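You operate a simulated robot arm through the tools that you are given. There is no shell and no other tool.

The job below is to be done with a simulated robot arm. You get a single attempt, and the scene is never put back.

Task
Find the weeping nut, let the pressure off, tighten it, wipe up and pump back to about 120 bar.
Fine: wipe the oil under it with the blue rag, rag back; release knob open first, shut at the end with the pressure held; leave the other nuts. What is to be rubbed or washed off counts as gone when no trace of it is left.
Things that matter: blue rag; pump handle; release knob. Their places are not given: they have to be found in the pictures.

It is judged by the outcome, as a careful person would: the job done as asked, and still so three seconds after it is handed in. It fails if anything else is knocked over, pushed out of place, dropped, spilled or broken.

Robot
A 6-joint arm with a two-finger gripper, fixed in place. Base frame: the origin is at the foot of the arm, x ahead of it, y to its left, z up; the work surface is at about z = 0.86. Lengths are in m, angles in degrees, forces in N, time in s.
Its first joint turns from -166.0 to 166.0 degrees. Payload 3.43 kg.
The tool frame sits at the grasp point between the pads (the TCP): z along the fingers, y along the line on which they close. The tips reach 0.02 m beyond it. The gripper opens to 0.19 m. The gripper's body begins 0.248 m behind the TCP.
Orientation is that of the tool frame in the base frame, as [roll, pitch, yaw] about the fixed x, y, z axes, in that order (R = Rz(yaw) Ry(pitch) Rx(roll)). With the fingers straight down and closing along the base's y, the tool's x points along the base's -x, its y along +y and its z along -z.

Tools
- The arm moves only by the tool jog_arm. Its argument "deltas" is a list of rows, each an object (a shift or turn left out is 0, a gripper value left out holds the last) with "rotation": the turn, a rotation vector about the tool's x, y, z in degrees, a list of three; "translation": the shift along the tool's x, y, z in m, a list of three; "fingers": the finger opening in m, from 0 to 0.19. In form: [{"rotation": [wx, wy, wz], "translation": [tx, ty, tz], "fingers": fingers}, ...]. A call has 1 to 20 rows; each row shifts and turns the commanded pose from where the row before left it, along the tool's axes as they then stand. Each row takes 0.2 s and may step no farther than 0.05 m and 8.6 degrees from the row before; otherwise, or with a gripper value out of range, the whole call is refused. Where a pose cannot be reached the arm comes as near as it can. A force on the tool above 50 N (or 10 N above the force at the start of the call, whichever is more), or a blocked arm, ends the call early, and 0.2 s more pass. Each finger travels about 0.045 m/s and halts on what it meets, pressing with about 41 N; the grip force reading is that of the motor and also rises with nothing between the fingers. The clock runs only during rows and for 0.2 s after the last one: add rows that do not move to give the fingers time. It gives the time, the measured TCP pose, the force on the tool (base axes), the opening and the grip force at its end, in the units of the frame above (readings bear some noise), with the torque about the TCP (base axes, N m) and any sound that the robot's microphone picked up, and new pictures: "views" is both (left out), scene, wrist or none.
- Cameras (640 x 400 px; columns grow to the right, rows downward): "scene" is fixed at [0.3933, 0.6464, 1.611]; the picture's right is [-0.54, -0.84, 0.00], its down [-0.72, 0.46, -0.52] and it looks along [0.44, -0.28, -0.86] (base axes); focal length 294 px, centre (320, 200). "wrist" rides on the gripper at [0.07, -0.008, -0.288] in the tool frame; the picture's right is [0.12, 0.99, 0.00], its down [-0.96, 0.12, -0.25] and it looks along [-0.25, 0.03, 0.97] (tool axes); focal length 261 px, centre (320, 200).
- raise_lower(by): slides the trunk up (or, below 0, down) by that many m; the arm rides with it, the base frame stays. It gives what a move gives, with no picture.
- pixel_to_xyz(camera, pixels): there is no depth. For up to 12 entries [column, row, z] of the newest picture of that camera ("zoom" is the newest enlarged one), the place [x, y] in the base frame at which the ray of that pixel passes the height z, good to about 0.003 m, but the place of the scene camera against the robot may be out by one fixed shift of up to 0.018 m in any direction. The clock stands still meanwhile.
- enlarge(camera, box): a new picture of the part [left, top, right, bottom] of that camera's present view, enlarged. The clock stands still meanwhile.
- job_done(): hands the job in; it is judged then, once.

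Unless the task says otherwise, let go and move clear before handing in.

The tools are called after "Emit:" as name(argument=value, ...) on one line, values as JSON. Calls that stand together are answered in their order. jog_arm: Moves the arm, as the interface text tells. Its arguments: {"type":"object","properties":{"deltas":{"type":"array","items":{"type":"object","properties":{"rotation":{"type":"array","items":{"type":"number"}},"translation":{"type":"array","items":{"type":"number"}},"fingers":{"type":"number"}}}},"views":{"type":"string","enum":["both","scene","wrist","none"]}},"required":["deltas"]} The other tools are called the same way: raise_lower (by) slides the trunk up or down; pixel_to_xyz (camera, pixels) gives the place at which the rays of pixels pass given heights; enlarge (camera, box) takes an enlarged picture of a part of a camera's view; job_done () hands the job in.

At the start:

```text
clock: 0.0
tcp_pos: [0.5685, 0.3607, 1.291]
ee_rot: [-180.0, 0.1, -180.0]
wrist_force: [0.8, 0.0, -0.5]
moment: [0.02, 0.0, 0.0]
gripper_width: 0.1898
finger_force: 0.0
trunk travel left (down, up): [-0.175, 0.065]
```

scene: 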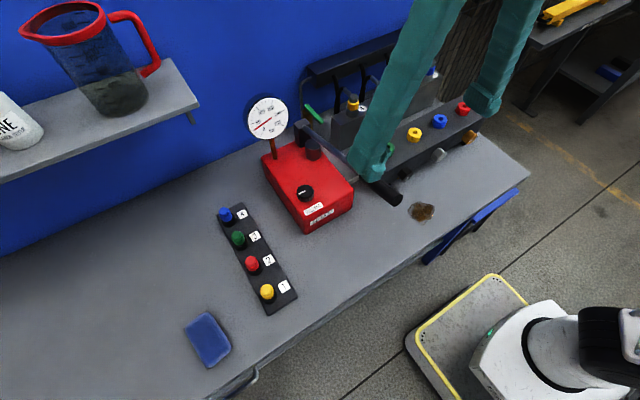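
wrist: 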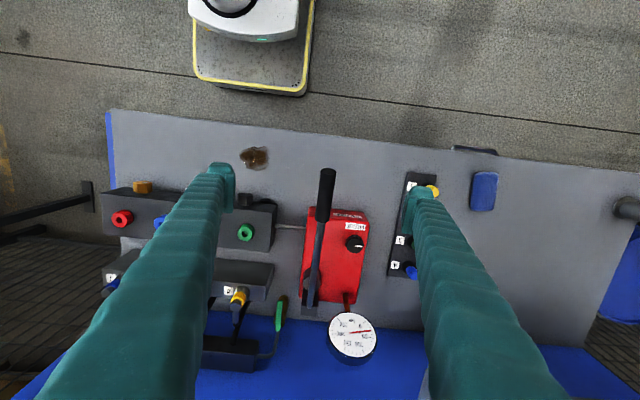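

The pictures show a red pump with gauge (scene ~268,118), a black handle, a knob, a blue rag (scene 207,340), an oil puddle (scene 421,211), and coloured caps/nuts. I will enlarge the areas to understand them.

Emit:
enlarge(camera="scene", box=[230, 80, 390, 240])

Emit:
enlarge(camera="scene", box=[320, 60, 540, 240])

Emit:
enlarge(camera="wrist", box=[90, 130, 290, 380])

Emit:
enlarge(camera="wrist", box=[270, 150, 450, 370])

Emit:
enlarge(camera="scene", box=[170, 180, 330, 380])

```text
2.50 times, centred on (310, 160) of scene
```

zoom: 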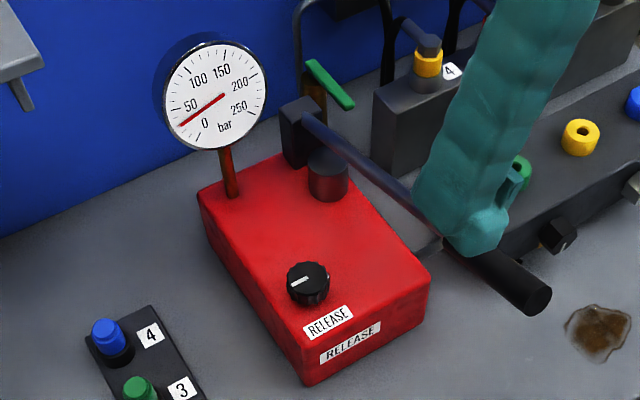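

```text
2.22 times, centred on (430, 150) of scene
```

zoom: 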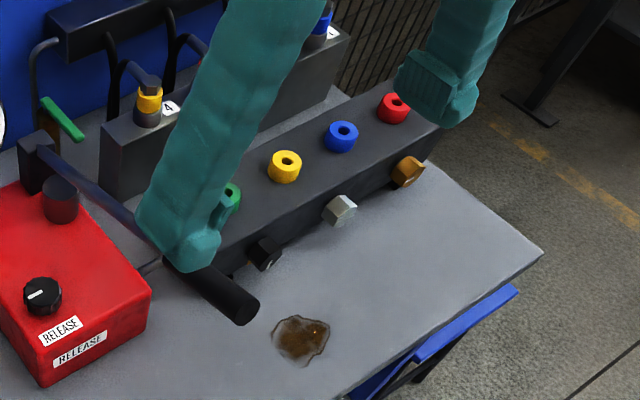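

```text
1.60 times, centred on (190, 255) of wrist
```

zoom: 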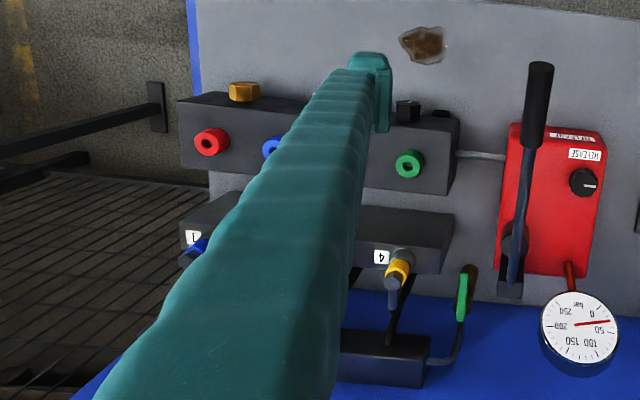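

```text
1.82 times, centred on (360, 260) of wrist
```

zoom: 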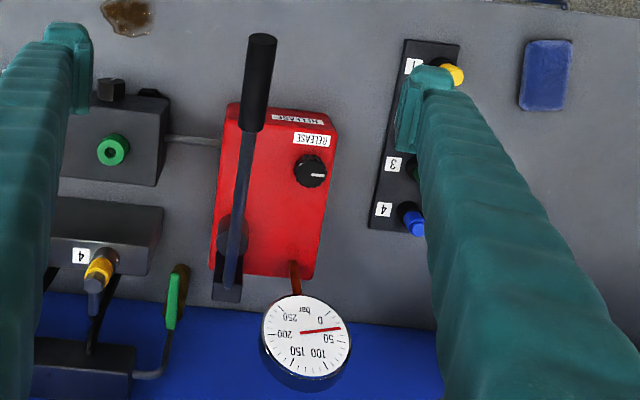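

```text
2.00 times, centred on (250, 280) of scene
```

zoom: 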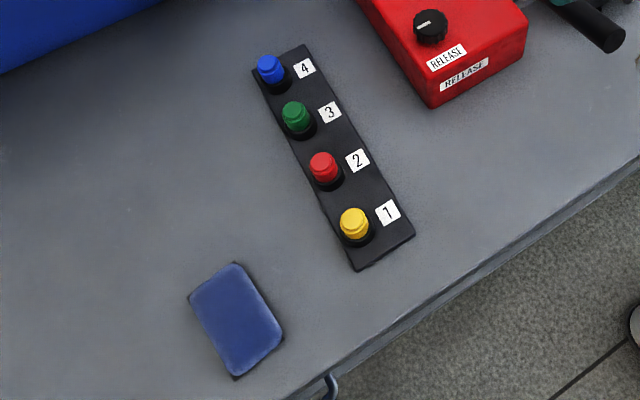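

The gauge reads about 25–30 bar and I see an oil stain (scene 421,211) before a block with black, grey and ochre nuts on its front. I'll get approximate coordinates before moving to a better viewing pose.

Emit:
pixel_to_xyz(camera="scene", pixels=[[421, 211, 0.86], [207, 340, 0.875], [305, 192, 0.98], [322, 230, 0.86], [353, 205, 0.86], [395, 195, 0.97], [406, 165, 0.92], [438, 155, 0.92], [468, 137, 0.92], [414, 134, 0.97], [268, 118, 1.1], [530, 173, 0.86]])

Emit:
pixel_to_xyz(camera="wrist", pixels=[[254, 157, 0.86], [484, 191, 0.875], [354, 244, 0.98], [325, 185, 1.0], [245, 200, 0.92], [245, 232, 0.97], [142, 187, 0.92], [122, 218, 0.97], [353, 335, 1.1], [281, 312, 1.0], [112, 112, 0.86], [433, 190, 0.9]])

```text
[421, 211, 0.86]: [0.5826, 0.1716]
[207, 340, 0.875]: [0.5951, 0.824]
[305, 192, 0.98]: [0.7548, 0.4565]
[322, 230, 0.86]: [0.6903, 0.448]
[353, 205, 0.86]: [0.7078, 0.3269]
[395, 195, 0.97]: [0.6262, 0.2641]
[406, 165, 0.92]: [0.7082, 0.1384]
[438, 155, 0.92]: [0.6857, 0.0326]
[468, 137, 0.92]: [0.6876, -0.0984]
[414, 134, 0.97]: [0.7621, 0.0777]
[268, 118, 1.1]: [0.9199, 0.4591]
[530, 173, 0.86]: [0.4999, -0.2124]
```

```text
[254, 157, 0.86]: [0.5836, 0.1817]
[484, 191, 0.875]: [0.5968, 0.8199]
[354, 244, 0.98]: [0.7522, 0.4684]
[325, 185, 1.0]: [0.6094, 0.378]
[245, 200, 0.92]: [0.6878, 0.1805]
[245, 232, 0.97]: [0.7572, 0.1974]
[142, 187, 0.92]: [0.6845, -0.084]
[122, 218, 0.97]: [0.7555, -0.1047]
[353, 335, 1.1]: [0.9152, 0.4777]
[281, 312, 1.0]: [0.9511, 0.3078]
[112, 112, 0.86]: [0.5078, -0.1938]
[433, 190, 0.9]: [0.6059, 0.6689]
```

The oil lies near (0.583, 0.175), in front of the manifold block whose front nuts are near y≈0.16, 0.03 and -0.09. I'll swing the arm to the right/back and tilt to view the block front and clear the scene camera.

Emit:
jog_arm(deltas=[{"translation": [0.02, -0.045, 0]}, {"translation": [0.02, -0.045, 0]}, {"translation": [0.02, -0.045, 0]}, {"translation": [0.02, -0.045, 0]}, {"translation": [0.02, -0.045, 0]}, {"translation": [0.02, -0.045, 0]}, {"translation": [0.02, 0, 0], "rotation": [0, -8, 0]}, {"rotation": [0, -8, 0]}, {"rotation": [0, -8, 0]}, {"rotation": [0, -8, 0]}])

```text
clock: 2.2
tcp_pos: [0.4302, 0.0924, 1.289]
ee_rot: [-179.9, 32.0, -180.0]
wrist_force: [1.1, 0.4, -0.7]
moment: [-0.26, 0.17, -0.17]
gripper_width: 0.1899
finger_force: 0.0
trunk travel left (down, up): [-0.175, 0.065]
```

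scene: 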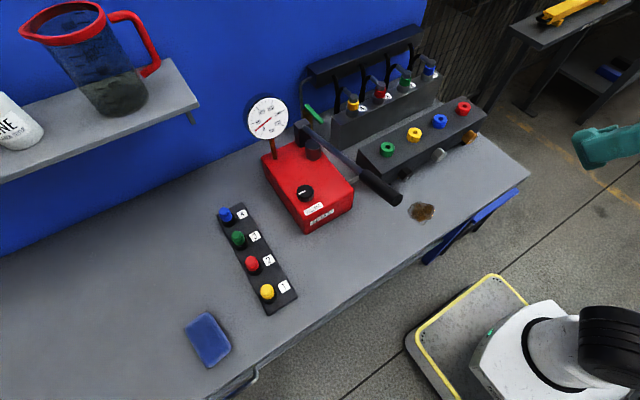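
wrist: 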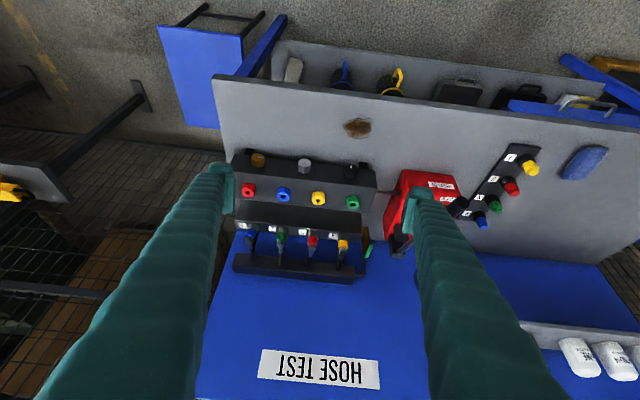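

The scene is now unobstructed: a hose test bench with four colored caps on the front block, and four hoses with numbered fittings at the back block. I'll enlarge it.

Emit:
enlarge(camera="scene", box=[350, 85, 500, 235])

Emit:
enlarge(camera="scene", box=[290, 20, 450, 130])

Emit:
enlarge(camera="scene", box=[370, 140, 450, 190])

Emit:
enlarge(camera="scene", box=[420, 90, 500, 190])

Emit:
enlarge(camera="wrist", box=[220, 100, 400, 280])

```text
2.67 times, centred on (425, 160) of scene
```

zoom: 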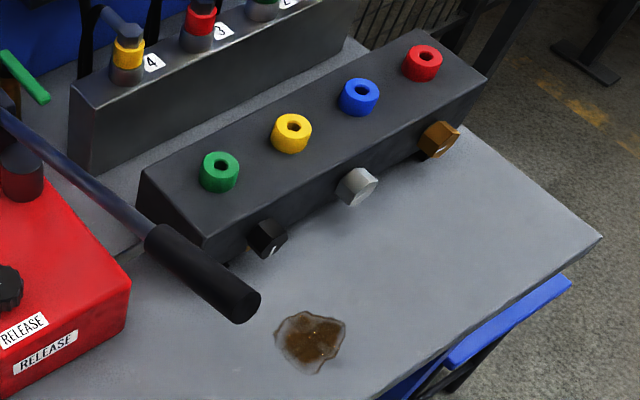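

```text
3.64 times, centred on (370, 75) of scene
```

zoom: 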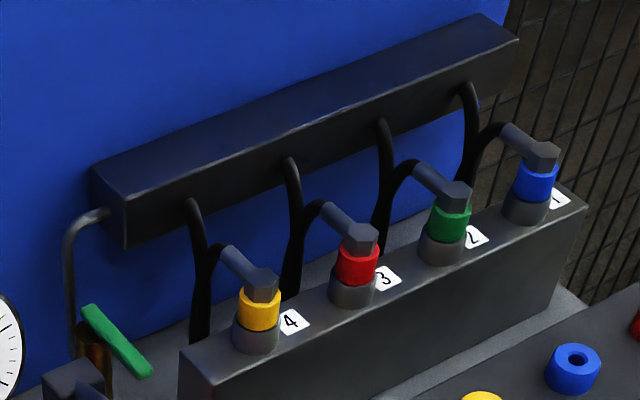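

```text
8.00 times, centred on (410, 165) of scene
```

zoom: 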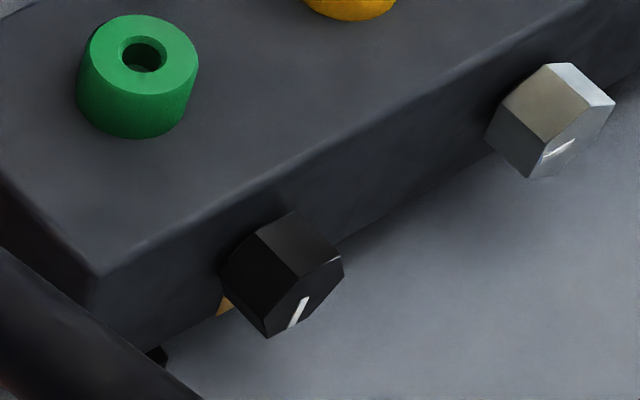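

```text
4.00 times, centred on (460, 140) of scene
```

zoom: 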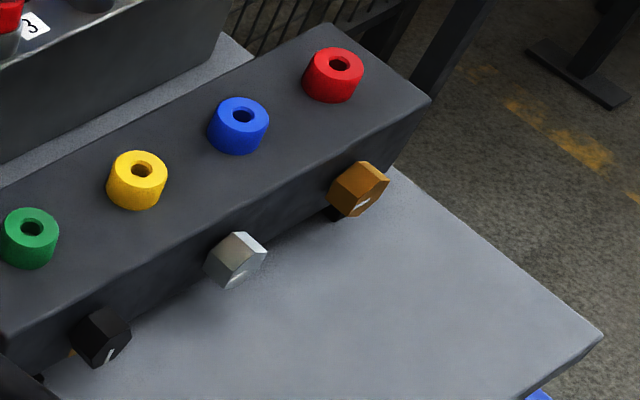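

```text
2.22 times, centred on (310, 190) of wrist
```

zoom: 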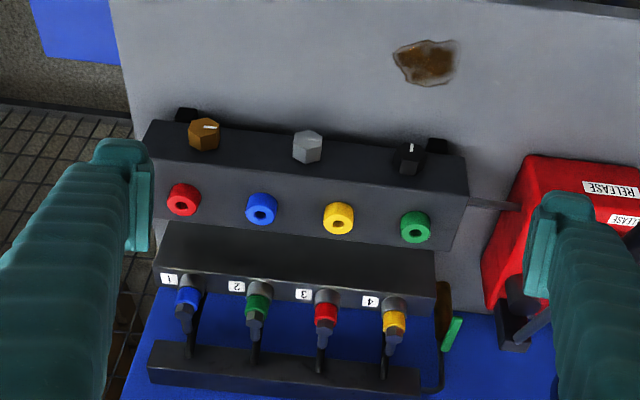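

The front nuts (black, grey, ochre) each carry a white mark, and there's an amber spot under the black nut. I'll zoom harder on each.

Emit:
enlarge(camera="wrist", box=[320, 140, 384, 180])

Emit:
enlarge(camera="wrist", box=[230, 140, 330, 200])

Emit:
enlarge(camera="wrist", box=[225, 200, 385, 280])

Emit:
enlarge(camera="scene", box=[380, 150, 420, 190])

Emit:
enlarge(camera="scene", box=[395, 190, 445, 230])

Emit:
enlarge(camera="scene", box=[240, 90, 330, 150])

```text
10.00 times, centred on (352, 160) of wrist
```

zoom: 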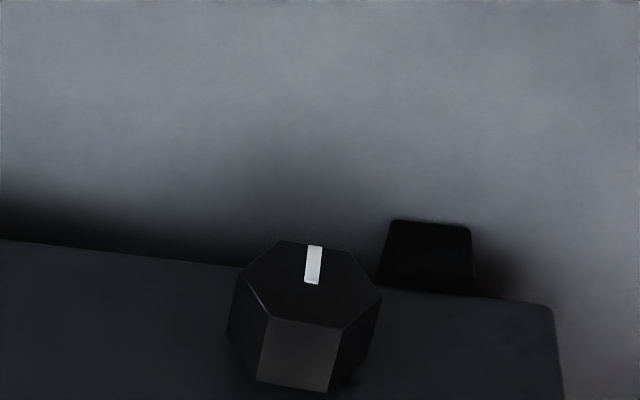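

```text
6.40 times, centred on (280, 170) of wrist
```

zoom: 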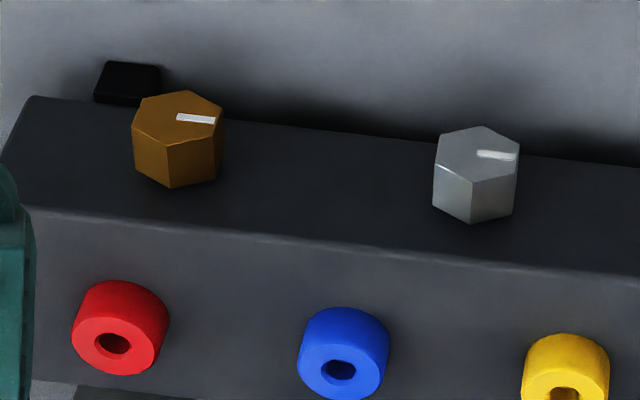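

```text
4.00 times, centred on (305, 240) of wrist
```

zoom: 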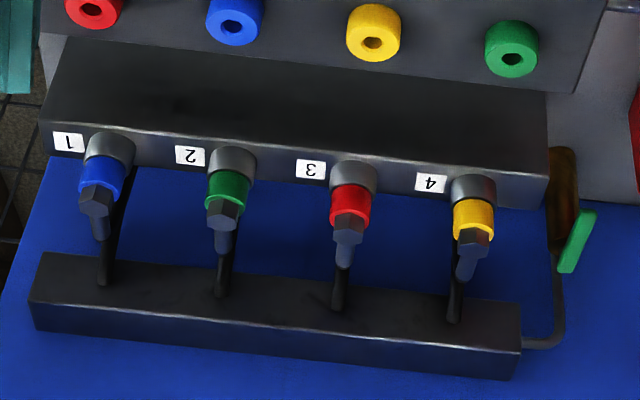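

```text
10.00 times, centred on (400, 170) of scene
```

zoom: 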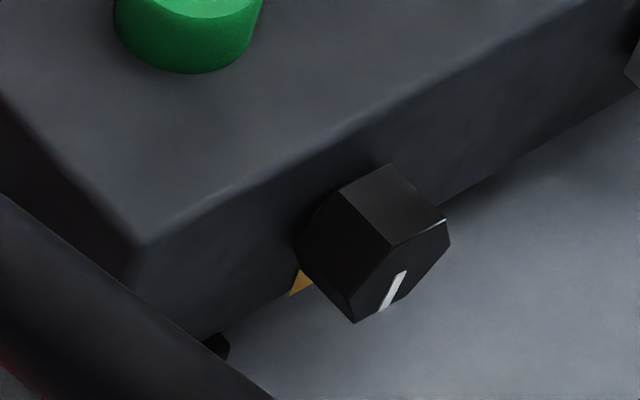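

```text
10.00 times, centred on (420, 210) of scene
```

zoom: 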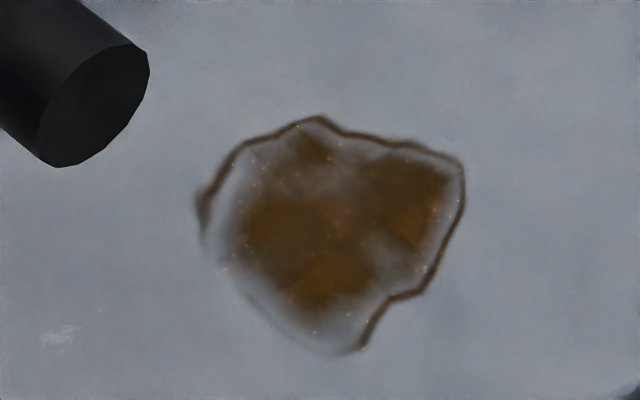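

```text
6.67 times, centred on (285, 120) of scene
```

zoom: 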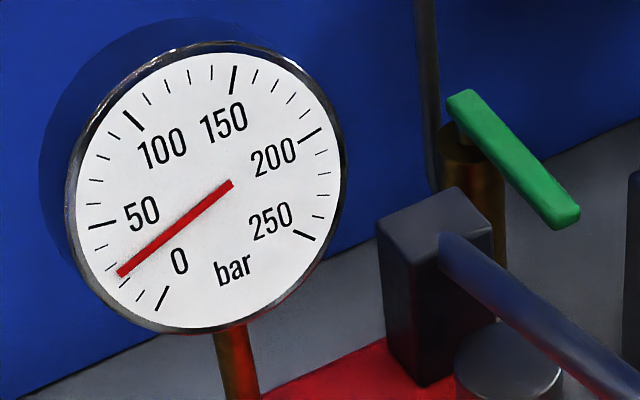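

The black nut shows amber oil beneath it (scene ~400,178), and its mark points down while the grey and ochre nuts' marks point sideways; the gauge reads about 25 bar. I'll lower and tilt the camera for a frontal look at the nuts.

Emit:
jog_arm(deltas=[{"translation": [0.0252, 0.012, 0.029]}, {"translation": [0.0252, 0.012, 0.029]}, {"translation": [0.0252, 0.012, 0.029]}, {"translation": [0.0252, 0.012, 0.029]}, {"translation": [0.0252, 0.012, 0.029]}, {"rotation": [0, -8, 0]}, {"rotation": [0, -8, 0]}, {"rotation": [0, -8, 0]}])

```text
clock: 4.2
tcp_pos: [0.4225, 0.0729, 1.1007]
ee_rot: [179.9, 56.1, 167.3]
wrist_force: [-0.7, 0.6, 0.0]
moment: [0.0, 0.01, -0.02]
gripper_width: 0.19
finger_force: 0.0
trunk travel left (down, up): [-0.175, 0.065]
stopped in row 8: the arm was blocked; the commanded pose is now the measured one
```

scene: 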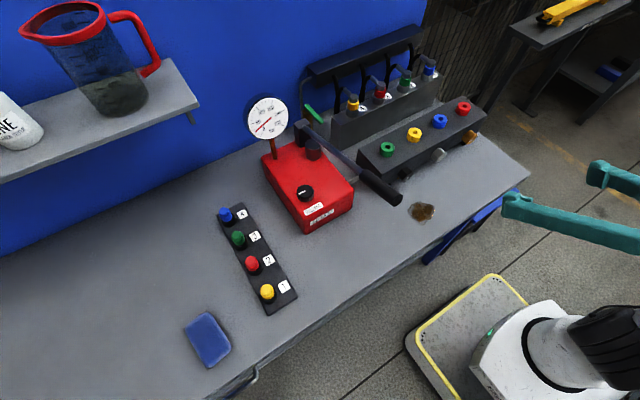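
wrist: 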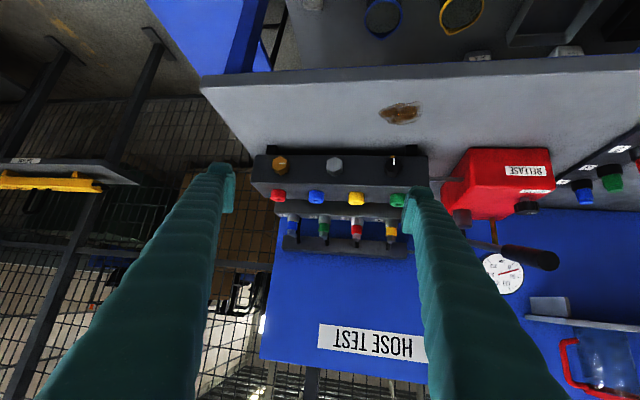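

The view now shows the block front at rows 155–180 in the wrist picture, though the arm reached its limit there. I'll zoom on the nuts.

Emit:
enlarge(camera="wrist", box=[360, 140, 440, 190])

Emit:
enlarge(camera="wrist", box=[255, 140, 355, 200])

Emit:
enlarge(camera="wrist", box=[440, 140, 570, 300])

Emit:
enlarge(camera="wrist", box=[270, 180, 430, 260])

Emit:
pixel_to_xyz(camera="wrist", pixels=[[394, 163, 0.91], [335, 166, 0.91], [281, 165, 0.91], [256, 184, 0.94], [428, 184, 0.94], [401, 113, 0.86]])

```text
8.00 times, centred on (400, 165) of wrist
```

zoom: 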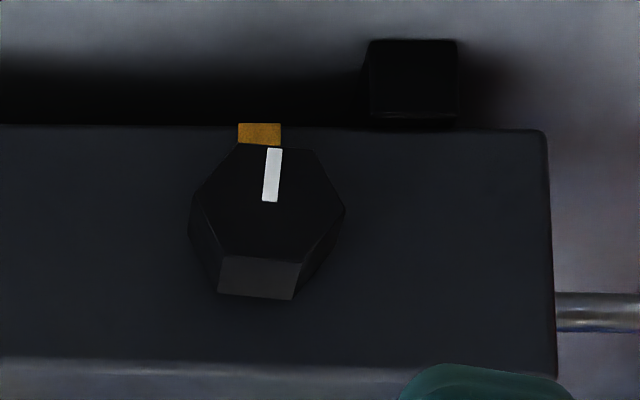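

```text
6.40 times, centred on (305, 170) of wrist
```

zoom: 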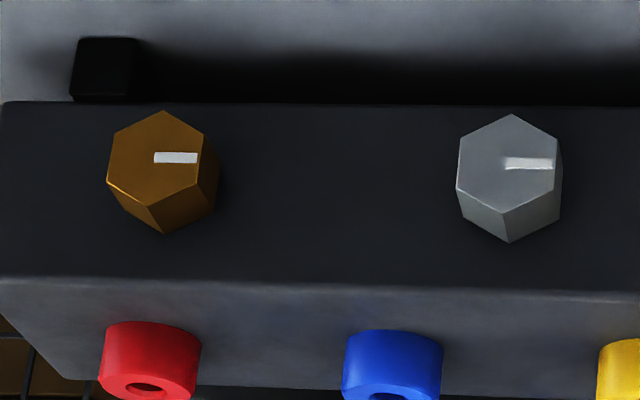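

```text
2.50 times, centred on (505, 220) of wrist
```

zoom: 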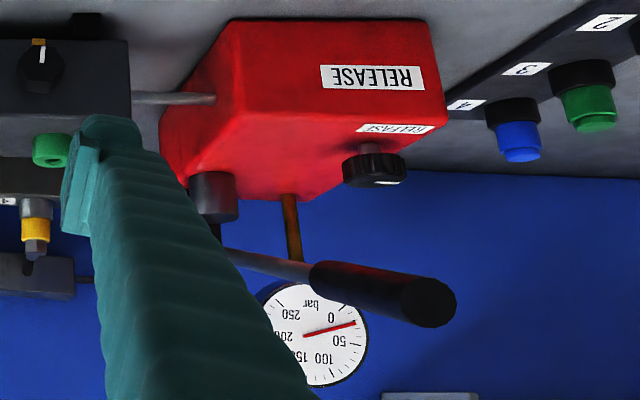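

```text
4.00 times, centred on (350, 220) of wrist
```

zoom: 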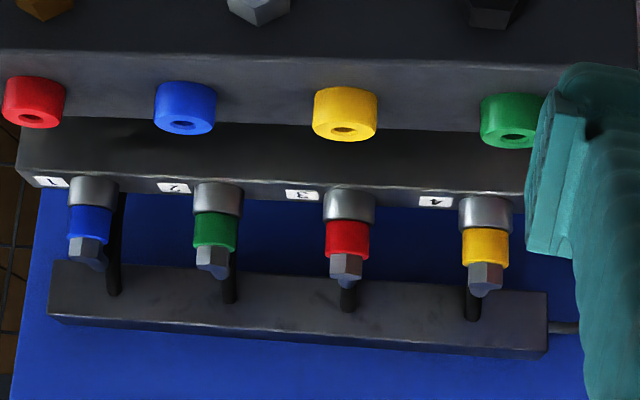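

```text
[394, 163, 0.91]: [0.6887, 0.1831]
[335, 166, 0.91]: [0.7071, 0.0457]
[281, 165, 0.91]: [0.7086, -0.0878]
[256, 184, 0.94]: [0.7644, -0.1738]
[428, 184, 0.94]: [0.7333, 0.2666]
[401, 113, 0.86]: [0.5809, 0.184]
```

Only the black nut (wrist ~394,163) has an amber drip below it, so it's the weeping nut; its mark points down while the tight ones point to 9 o'clock (viewed from the front). Now I'll bring the tool back to straight down on the way to the release knob.

Emit:
jog_arm(deltas=[{"rotation": [0, 8, 0]}, {"rotation": [0, 8, 0]}, {"rotation": [0, 8, 0]}, {"rotation": [0, 8, 0]}, {"rotation": [0, 8, 0]}, {"rotation": [0, 8, 0]}, {"rotation": [0, 8.1, 0]}, {"rotation": [0, 0, -6.35]}, {"rotation": [0, 0, -6.35]}], views="none")

Emit:
pixel_to_xyz(camera="scene", pixels=[[397.5, 200.5, 1.0], [397.5, 200.5, 1.05], [397.5, 200.5, 1.1], [397.5, 200.5, 1.15], [311, 148, 1.0], [311, 148, 1.05]])

```text
clock: 6.2
tcp_pos: [0.4237, 0.0738, 1.1005]
ee_rot: [179.9, 0.0, -179.9]
wrist_force: [0.5, 0.7, 0.0]
moment: [0.07, 0.05, 0.02]
gripper_width: 0.1902
finger_force: 0.2
trunk travel left (down, up): [-0.175, 0.065]
```

```text
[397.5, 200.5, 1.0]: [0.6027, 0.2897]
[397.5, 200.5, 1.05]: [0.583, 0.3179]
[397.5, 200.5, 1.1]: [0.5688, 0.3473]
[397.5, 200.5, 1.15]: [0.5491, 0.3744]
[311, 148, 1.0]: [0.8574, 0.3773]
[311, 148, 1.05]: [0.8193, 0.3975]
```

The tool is straight down again at (0.424, 0.074, 1.10); the handle end appears to be near (0.57, 0.36, 1.11). I'll lift, narrow the fingers and swing round left of the handle to look down on the knob.

Emit:
jog_arm(deltas=[{"translation": [0, 0, -0.05], "fingers": 0.08}, {"translation": [0, 0, -0.05]}, {"translation": [0, 0, -0.05]}, {"translation": [0, 0.05, 0]}, {"translation": [0, 0.05, 0]}, {"translation": [0, 0.05, 0]}, {"translation": [0, 0.05, 0]}, {"translation": [0, 0.05, 0]}, {"translation": [0, 0.05, 0]}, {"translation": [0, 0.05, 0]}, {"translation": [0, 0.04, 0]}, {"translation": [-0.05, 0, 0]}, {"translation": [-0.05, 0, 0]}, {"translation": [-0.05, 0, 0]}, {"translation": [-0.05, 0, 0]}, {"translation": [-0.03, 0, 0]}])

```text
clock: 9.6
tcp_pos: [0.6518, 0.4627, 1.2507]
ee_rot: [-180.0, -0.1, -179.9]
wrist_force: [-0.7, -0.5, 0.6]
moment: [0.01, -0.09, 0.0]
gripper_width: 0.0799
finger_force: 0.0
trunk travel left (down, up): [-0.175, 0.065]
```

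scene: 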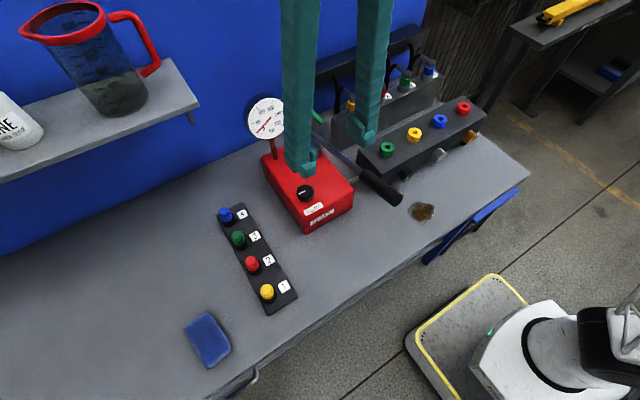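
wrist: 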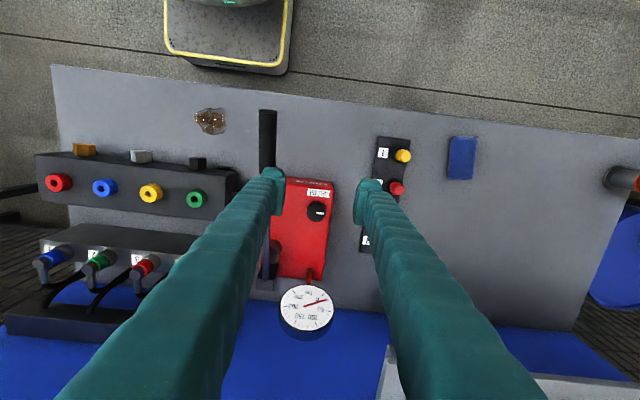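

The knob is at wrist (317,210), the handle grip at (268,140), and the gauge at (306,308). I'll enlarge and triangulate.

Emit:
enlarge(camera="wrist", box=[280, 180, 360, 230])

Emit:
enlarge(camera="scene", box=[280, 170, 360, 230])

Emit:
enlarge(camera="wrist", box=[230, 100, 350, 340])

Emit:
pixel_to_xyz(camera="wrist", pixels=[[317, 211, 0.95], [317, 211, 0.98], [317, 211, 1.0], [268, 112, 1.05], [268, 112, 1.1], [268, 112, 1.15], [211, 121, 0.86], [461, 158, 0.87], [306, 308, 1.1], [197, 162, 0.91]])

Emit:
pixel_to_xyz(camera="scene", pixels=[[305, 191, 0.95], [305, 191, 0.98], [305, 191, 1.0], [421, 211, 0.86], [207, 340, 0.87]])

```text
8.00 times, centred on (320, 205) of wrist
```

zoom: 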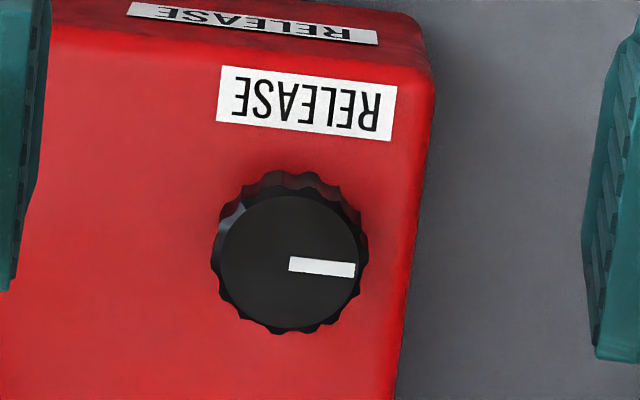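

```text
6.67 times, centred on (320, 200) of scene
```

zoom: 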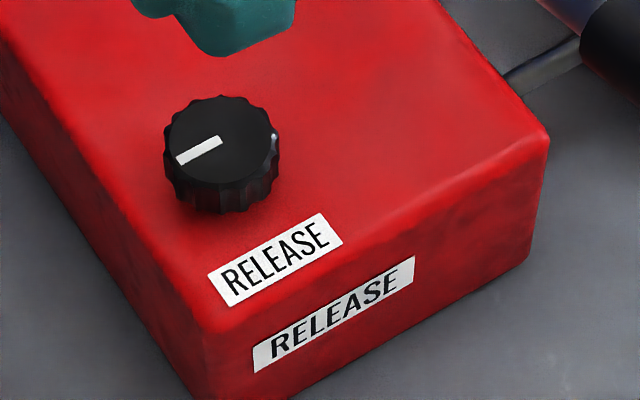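

```text
1.67 times, centred on (290, 220) of wrist
```

zoom: 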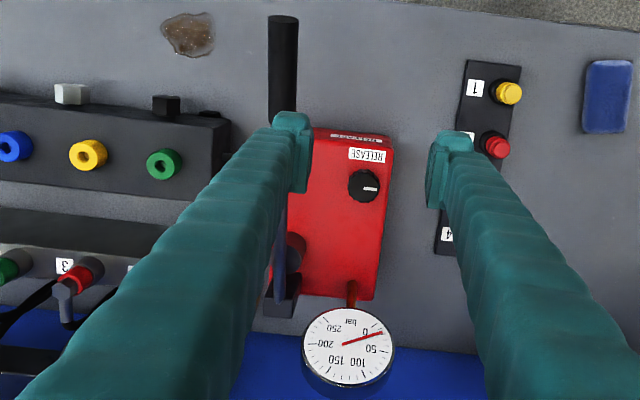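

```text
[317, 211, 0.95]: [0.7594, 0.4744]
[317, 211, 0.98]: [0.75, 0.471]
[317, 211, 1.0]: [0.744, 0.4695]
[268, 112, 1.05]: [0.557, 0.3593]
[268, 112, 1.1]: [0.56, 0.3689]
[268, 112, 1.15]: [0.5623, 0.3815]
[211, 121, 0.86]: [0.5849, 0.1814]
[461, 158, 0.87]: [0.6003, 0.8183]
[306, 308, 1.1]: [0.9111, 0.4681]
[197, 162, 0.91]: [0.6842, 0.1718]
```

```text
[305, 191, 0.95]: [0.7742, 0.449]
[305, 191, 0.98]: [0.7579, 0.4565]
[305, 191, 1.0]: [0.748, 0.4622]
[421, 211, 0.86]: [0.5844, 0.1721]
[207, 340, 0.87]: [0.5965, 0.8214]
```

The knob centre is at about (0.745, 0.469) with its top near z≈1.0, about 36 mm across, mark pointing to +y; the RELEASE label is toward the robot. I'll move above the knob and look closer.

Emit:
jog_arm(deltas=[{"translation": [-0.045, 0.003, 0.0], "fingers": 0.07}, {"translation": [-0.045, 0.003, 0.0]}, {"translation": [0, 0, 0.05]}, {"translation": [0, 0, 0.05]}, {"translation": [0, 0, 0.02]}], views="both")

```text
clock: 10.8
tcp_pos: [0.7407, 0.4678, 1.1255]
ee_rot: [179.9, 0.0, -179.9]
wrist_force: [0.5, -0.9, 0.3]
moment: [0.07, -0.08, 0.02]
gripper_width: 0.0699
finger_force: 0.0
out of reach, approached as far as the arm can: row 2
trunk travel left (down, up): [-0.175, 0.065]
```

scene: 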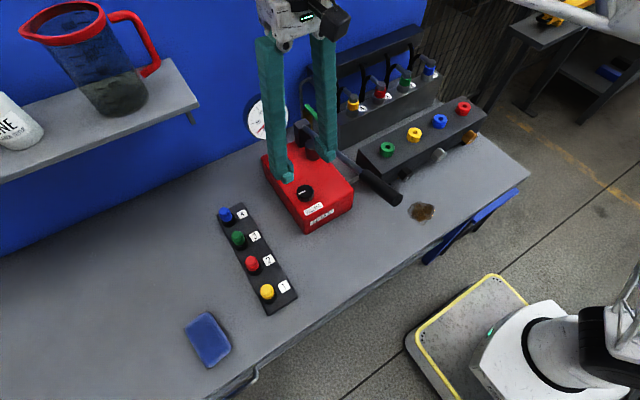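
wrist: 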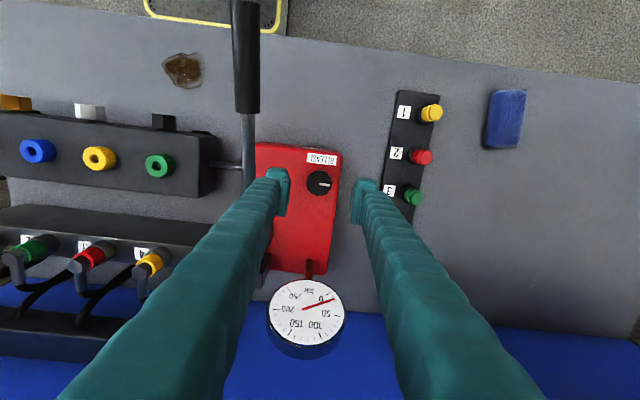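

The knob is now at wrist (319,182), the TCP at (0.741, 0.468, 1.126). I'll measure the knob from here.

Emit:
enlarge(camera="wrist", box=[280, 150, 360, 210])

Emit:
pixel_to_xyz(camera="wrist", pixels=[[319, 183, 0.96], [319, 183, 0.98], [319, 183, 1.0], [319, 183, 1.02], [240, 10, 1.1], [246, 115, 1.08], [249, 180, 1.0], [305, 310, 1.1]])

Emit:
enlarge(camera="scene", box=[250, 130, 360, 230])

```text
6.67 times, centred on (320, 180) of wrist
```

zoom: 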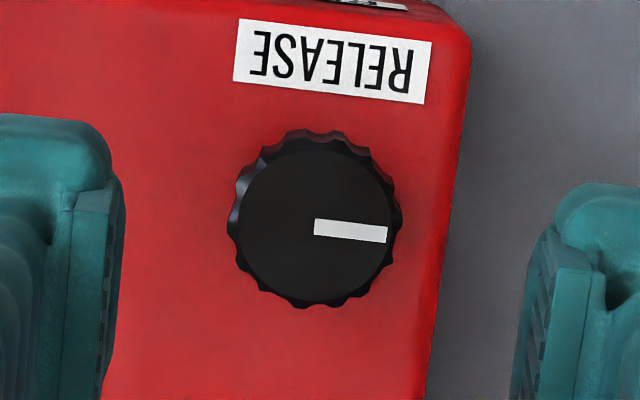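

```text
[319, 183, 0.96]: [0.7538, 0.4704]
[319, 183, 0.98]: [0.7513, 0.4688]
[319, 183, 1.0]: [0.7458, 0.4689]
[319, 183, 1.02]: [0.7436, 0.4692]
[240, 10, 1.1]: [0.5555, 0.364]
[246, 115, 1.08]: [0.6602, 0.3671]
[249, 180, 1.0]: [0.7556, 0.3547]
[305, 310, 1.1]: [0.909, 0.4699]
```

```text
4.00 times, centred on (305, 180) of scene
```

zoom: 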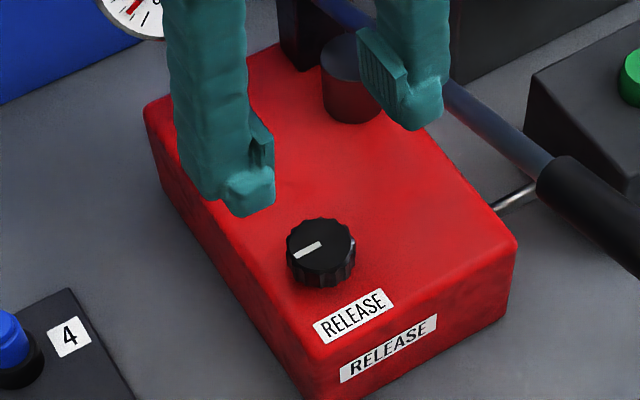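

The knob's top centre works out to about (0.746, 0.469, 1.005), and the fingers at 0.07 m opening straddle it. I'll descend to TCP z≈1.003 and check before closing.

Emit:
jog_arm(deltas=[{"translation": [-0.005, 0.001, 0.041]}, {"translation": [0, 0, 0.041]}, {"translation": [0, 0, 0.0405]}], views="both")

```text
clock: 11.6
tcp_pos: [0.7464, 0.468, 1.005]
ee_rot: [179.9, 0.1, -179.8]
wrist_force: [-0.3, -0.4, 0.1]
moment: [0.02, -0.04, 0.01]
gripper_width: 0.07
finger_force: 0.1
trunk travel left (down, up): [-0.175, 0.065]
```

scene: 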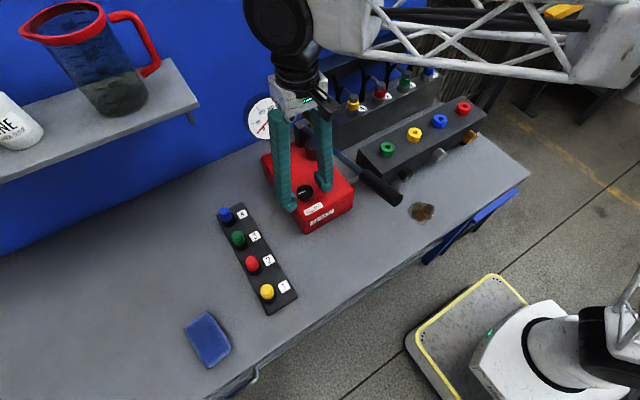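
wrist: 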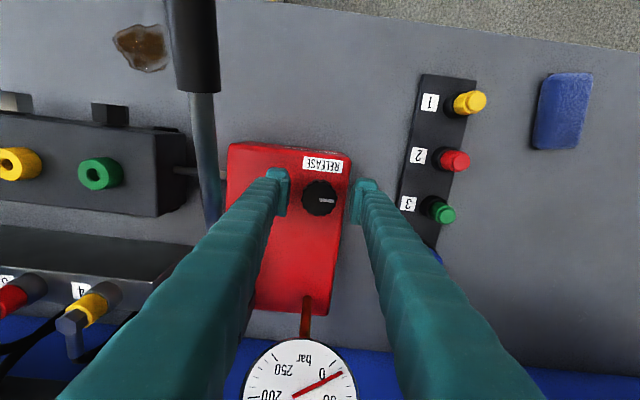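

Emit:
enlarge(camera="scene", box=[265, 150, 345, 220])

Emit:
enlarge(camera="wrist", box=[260, 160, 380, 230])

```text
5.71 times, centred on (305, 185) of scene
```

zoom: 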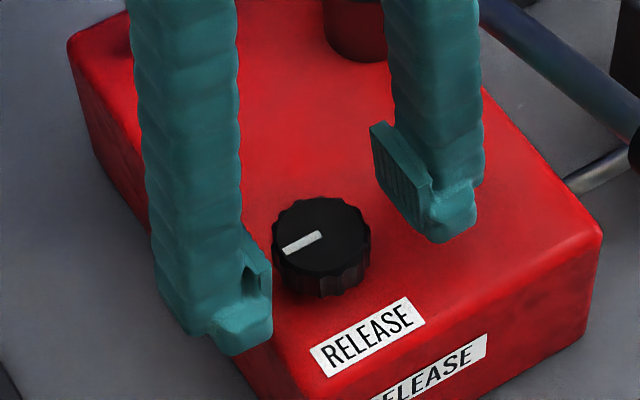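

```text
5.33 times, centred on (320, 195) of wrist
```

zoom: 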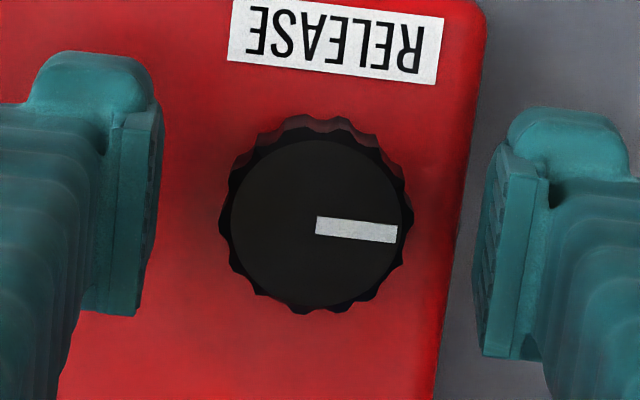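

The finger pads straddle the knob evenly (wrist zoom: pads at 160 and 480, knob centre 316). I'll close on it.

Emit:
jog_arm(deltas=[{"fingers": 0.03}, {}, {}, {}], views="both")

```text
clock: 12.7
tcp_pos: [0.7465, 0.4682, 1.0145]
ee_rot: [179.4, 0.7, -179.9]
wrist_force: [-6.6, -1.3, 52.2]
moment: [-0.11, 0.53, 0.03]
gripper_width: 0.0059
finger_force: 21.1
trunk travel left (down, up): [-0.175, 0.065]
stopped in row 4: the force on the tool passed its limit at 56 N (the readings are from after the stop); the commanded pose is now the measured one
```

scene: 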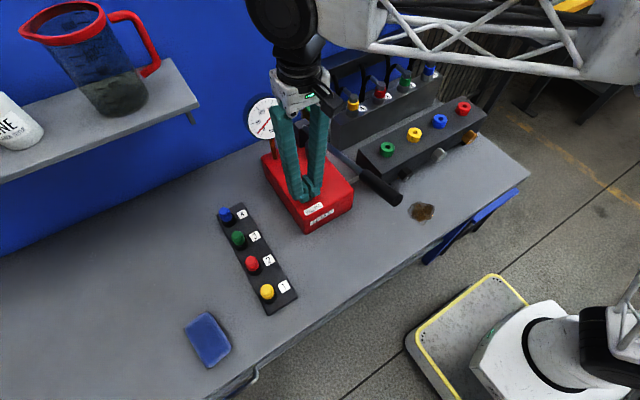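
wrist: 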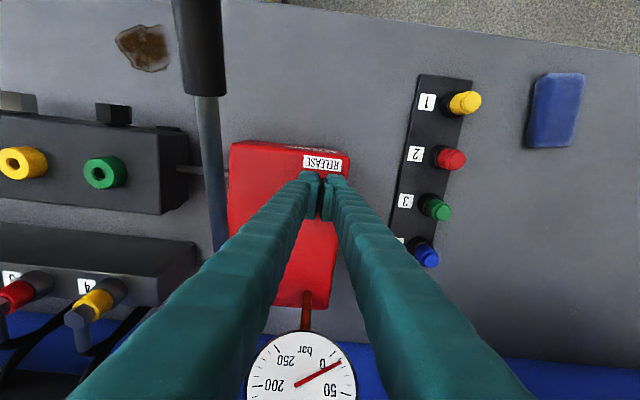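

The fingers slid up over the knob top (force +52 N up, opening 6 mm), so I was too high on it. I'll open and lift slightly, then re-inspect.

Emit:
jog_arm(deltas=[{"translation": [0, 0, -0.01], "fingers": 0.07}, {"translation": [0, 0, -0.02]}, {}, {}, {}], views="both")

Emit:
enlarge(camera="scene", box=[265, 150, 345, 220])

Emit:
enlarge(camera="wrist", box=[260, 150, 380, 220])

```text
clock: 13.9
tcp_pos: [0.7471, 0.4695, 1.0387]
ee_rot: [179.8, 0.4, -180.0]
wrist_force: [0.4, -0.6, -0.3]
moment: [0.01, 0.03, -0.01]
gripper_width: 0.0699
finger_force: 0.0
trunk travel left (down, up): [-0.175, 0.065]
```

scene: 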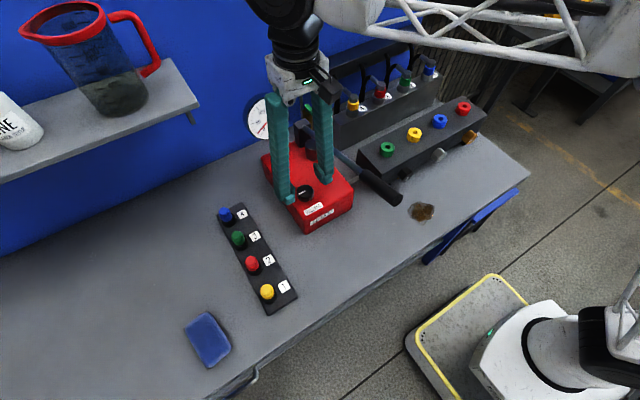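
wrist: 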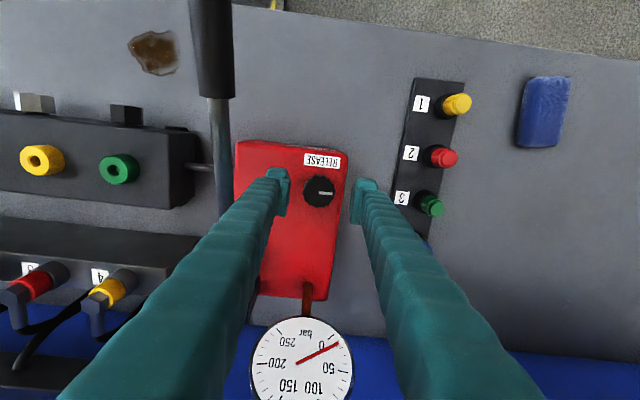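

```text
5.71 times, centred on (305, 185) of scene
```

zoom: 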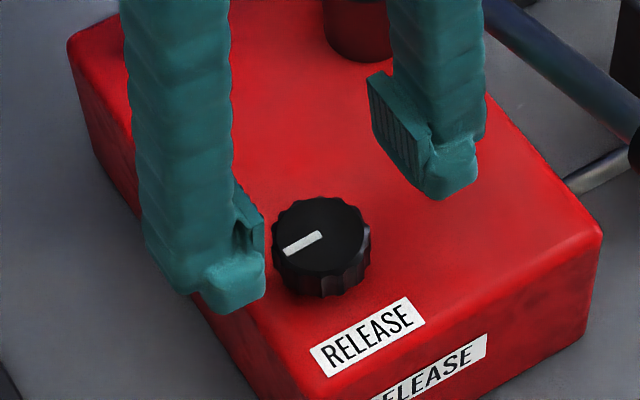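

```text
5.33 times, centred on (320, 185) of wrist
```

zoom: 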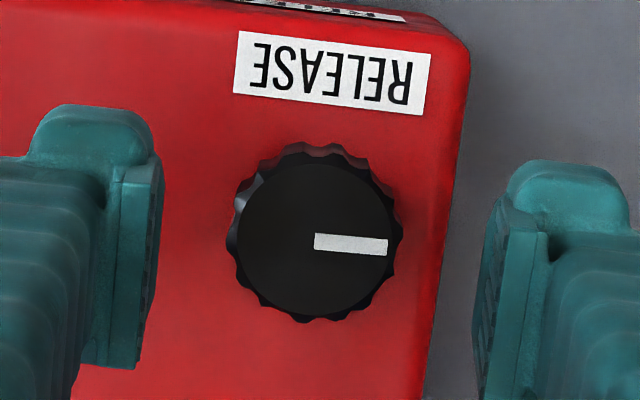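

The knob hasn't moved and its mark is unchanged; the contact height implies its top is at z≈0.994. I'll descend further in small steps, watching the force.

Emit:
jog_arm(deltas=[{"translation": [0, 0, 0.02]}, {"translation": [0, 0, 0.015]}, {"translation": [0, 0, 0.008]}], views="none")

```text
clock: 14.7
tcp_pos: [0.7461, 0.4696, 0.9945]
ee_rot: [179.6, 0.3, -180.0]
wrist_force: [0.1, 0.0, 0.3]
moment: [0.0, 0.01, 0.02]
gripper_width: 0.07
finger_force: 0.0
trunk travel left (down, up): [-0.175, 0.065]
```

No contact yet with tips at 0.9745. I'll go a few millimetres lower.

Emit:
jog_arm(deltas=[{"translation": [0, 0, 0.003]}, {"translation": [0, 0, 0.002]}], views="both")

Emit:
enlarge(camera="scene", box=[265, 150, 345, 220])

```text
clock: 15.3
tcp_pos: [0.7478, 0.4688, 0.9898]
ee_rot: [179.8, 0.2, -179.9]
wrist_force: [-0.6, -0.3, -0.9]
moment: [-0.01, 0.01, 0.02]
gripper_width: 0.0699
finger_force: 0.1
trunk travel left (down, up): [-0.175, 0.065]
```

scene: 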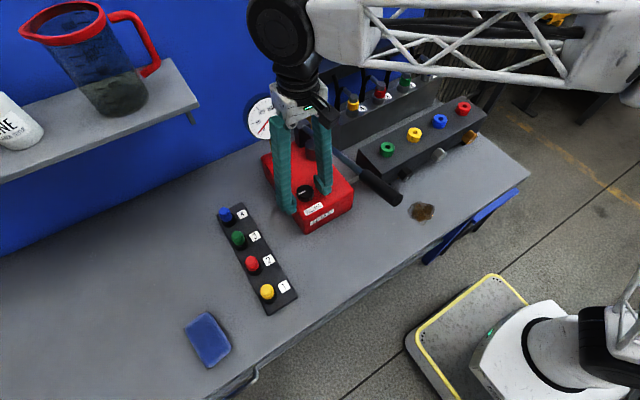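
wrist: 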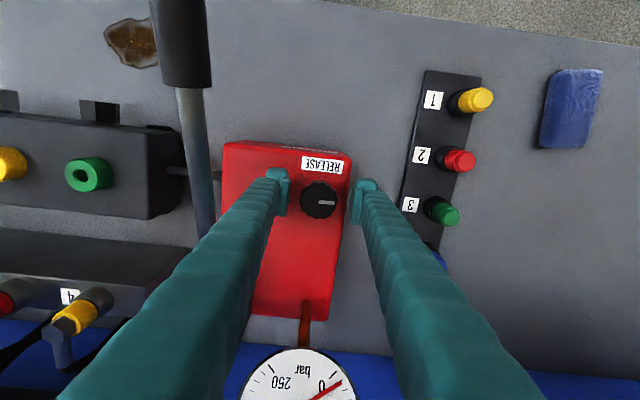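

```text
5.71 times, centred on (305, 185) of scene
```

zoom: 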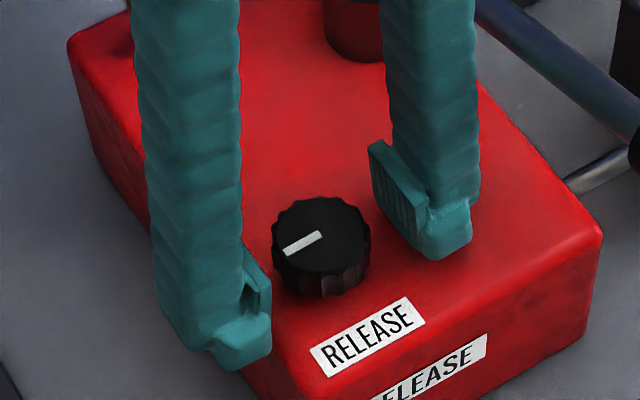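

Finger tips now sit at about z 0.970, beside the lower part of the knob, with no contact. I'll close on it again.

Emit:
jog_arm(deltas=[{"fingers": 0.04}, {}, {"fingers": 0.03}, {}, {}], views="both")

Emit:
enlarge(camera="scene", box=[265, 150, 345, 220])

```text
clock: 16.5
tcp_pos: [0.7476, 0.4676, 0.9905]
ee_rot: [179.9, 0.3, -179.9]
wrist_force: [-4.3, -9.8, -2.9]
moment: [-0.11, 0.05, -0.04]
gripper_width: 0.04
finger_force: 45.2
trunk travel left (down, up): [-0.175, 0.065]
```

scene: 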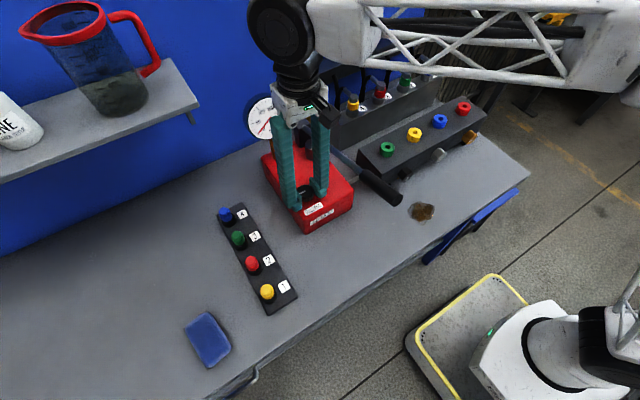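
wrist: 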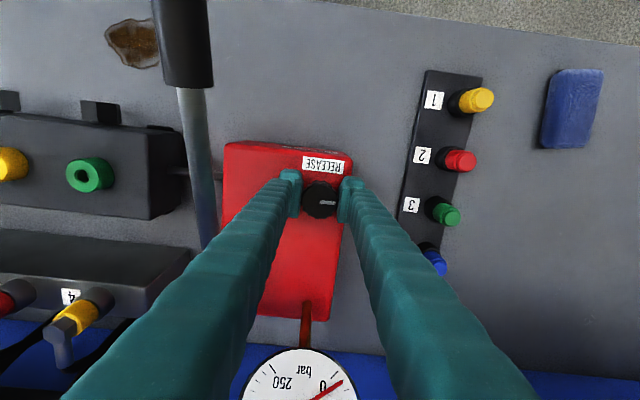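

```text
5.71 times, centred on (305, 185) of scene
```

zoom: 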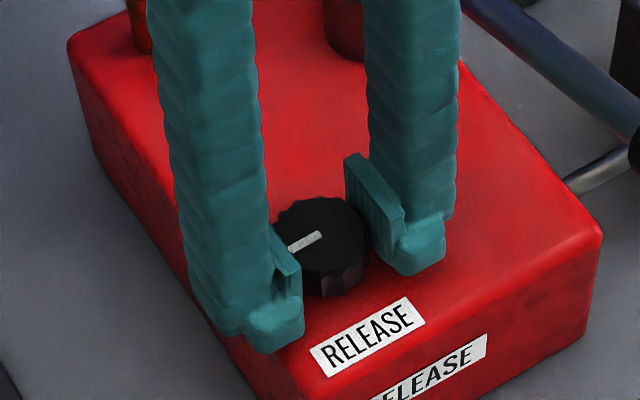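

The knob is held at 40 mm opening with 45 N grip. I'll turn it counter-clockwise (seen from above) in steps and watch the mark and gauge.

Emit:
jog_arm(deltas=[{"rotation": [0, 0, -6]}, {"rotation": [0, 0, -8]}, {"rotation": [0, 0, -8]}, {"rotation": [0, 0, -8]}], views="both")

Emit:
enlarge(camera="scene", box=[235, 80, 355, 220])

Emit:
enlarge(camera="wrist", box=[260, 160, 380, 230])

```text
clock: 17.5
tcp_pos: [0.7472, 0.4661, 0.9906]
ee_rot: [180.0, 0.3, -149.9]
wrist_force: [-4.9, -32.9, -7.4]
moment: [-0.3, 0.19, -0.11]
gripper_width: 0.0399
finger_force: 45.0
trunk travel left (down, up): [-0.175, 0.065]
```

scene: 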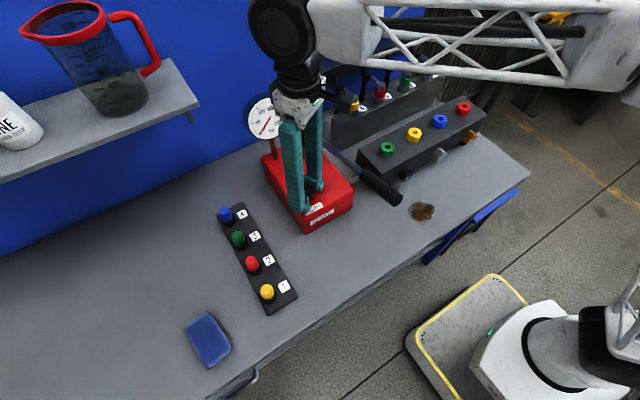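
wrist: 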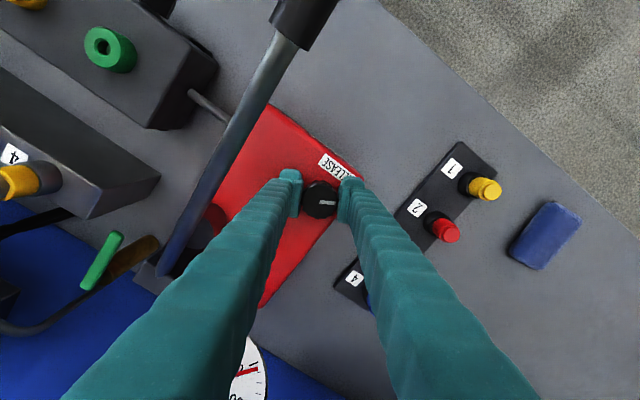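

```text
2.86 times, centred on (295, 150) of scene
```

zoom: 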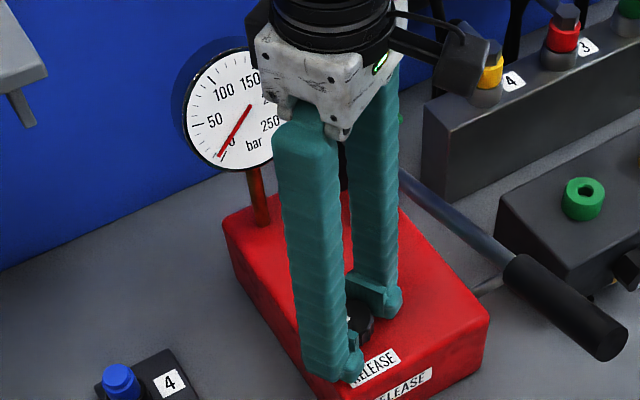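

```text
5.33 times, centred on (320, 195) of wrist
```

zoom: 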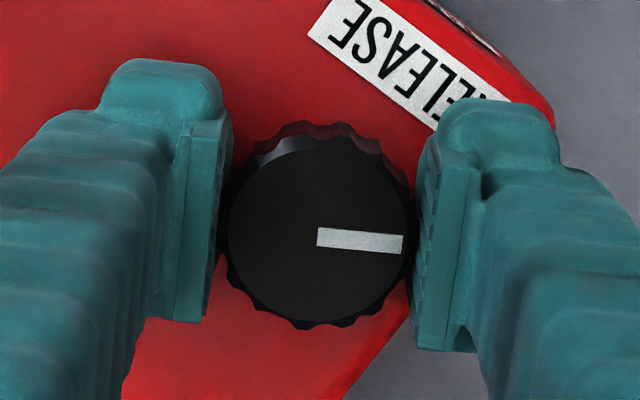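

The knob follows (30° turned) and the gauge is already falling, but there's a −33 N sideways load in y, so I'll shift the hold about 3 mm toward −y and continue turning.

Emit:
jog_arm(deltas=[{"translation": [0.0015, -0.0026, 0]}, {"rotation": [0, 0, -8]}, {"rotation": [0, 0, -8]}], views="none")

```text
clock: 18.3
tcp_pos: [0.7477, 0.4664, 0.9914]
ee_rot: [-179.9, 0.5, -133.7]
wrist_force: [8.3, -15.7, -6.0]
moment: [0.09, -0.24, -0.05]
gripper_width: 0.04
finger_force: 45.4
trunk travel left (down, up): [-0.175, 0.065]
```

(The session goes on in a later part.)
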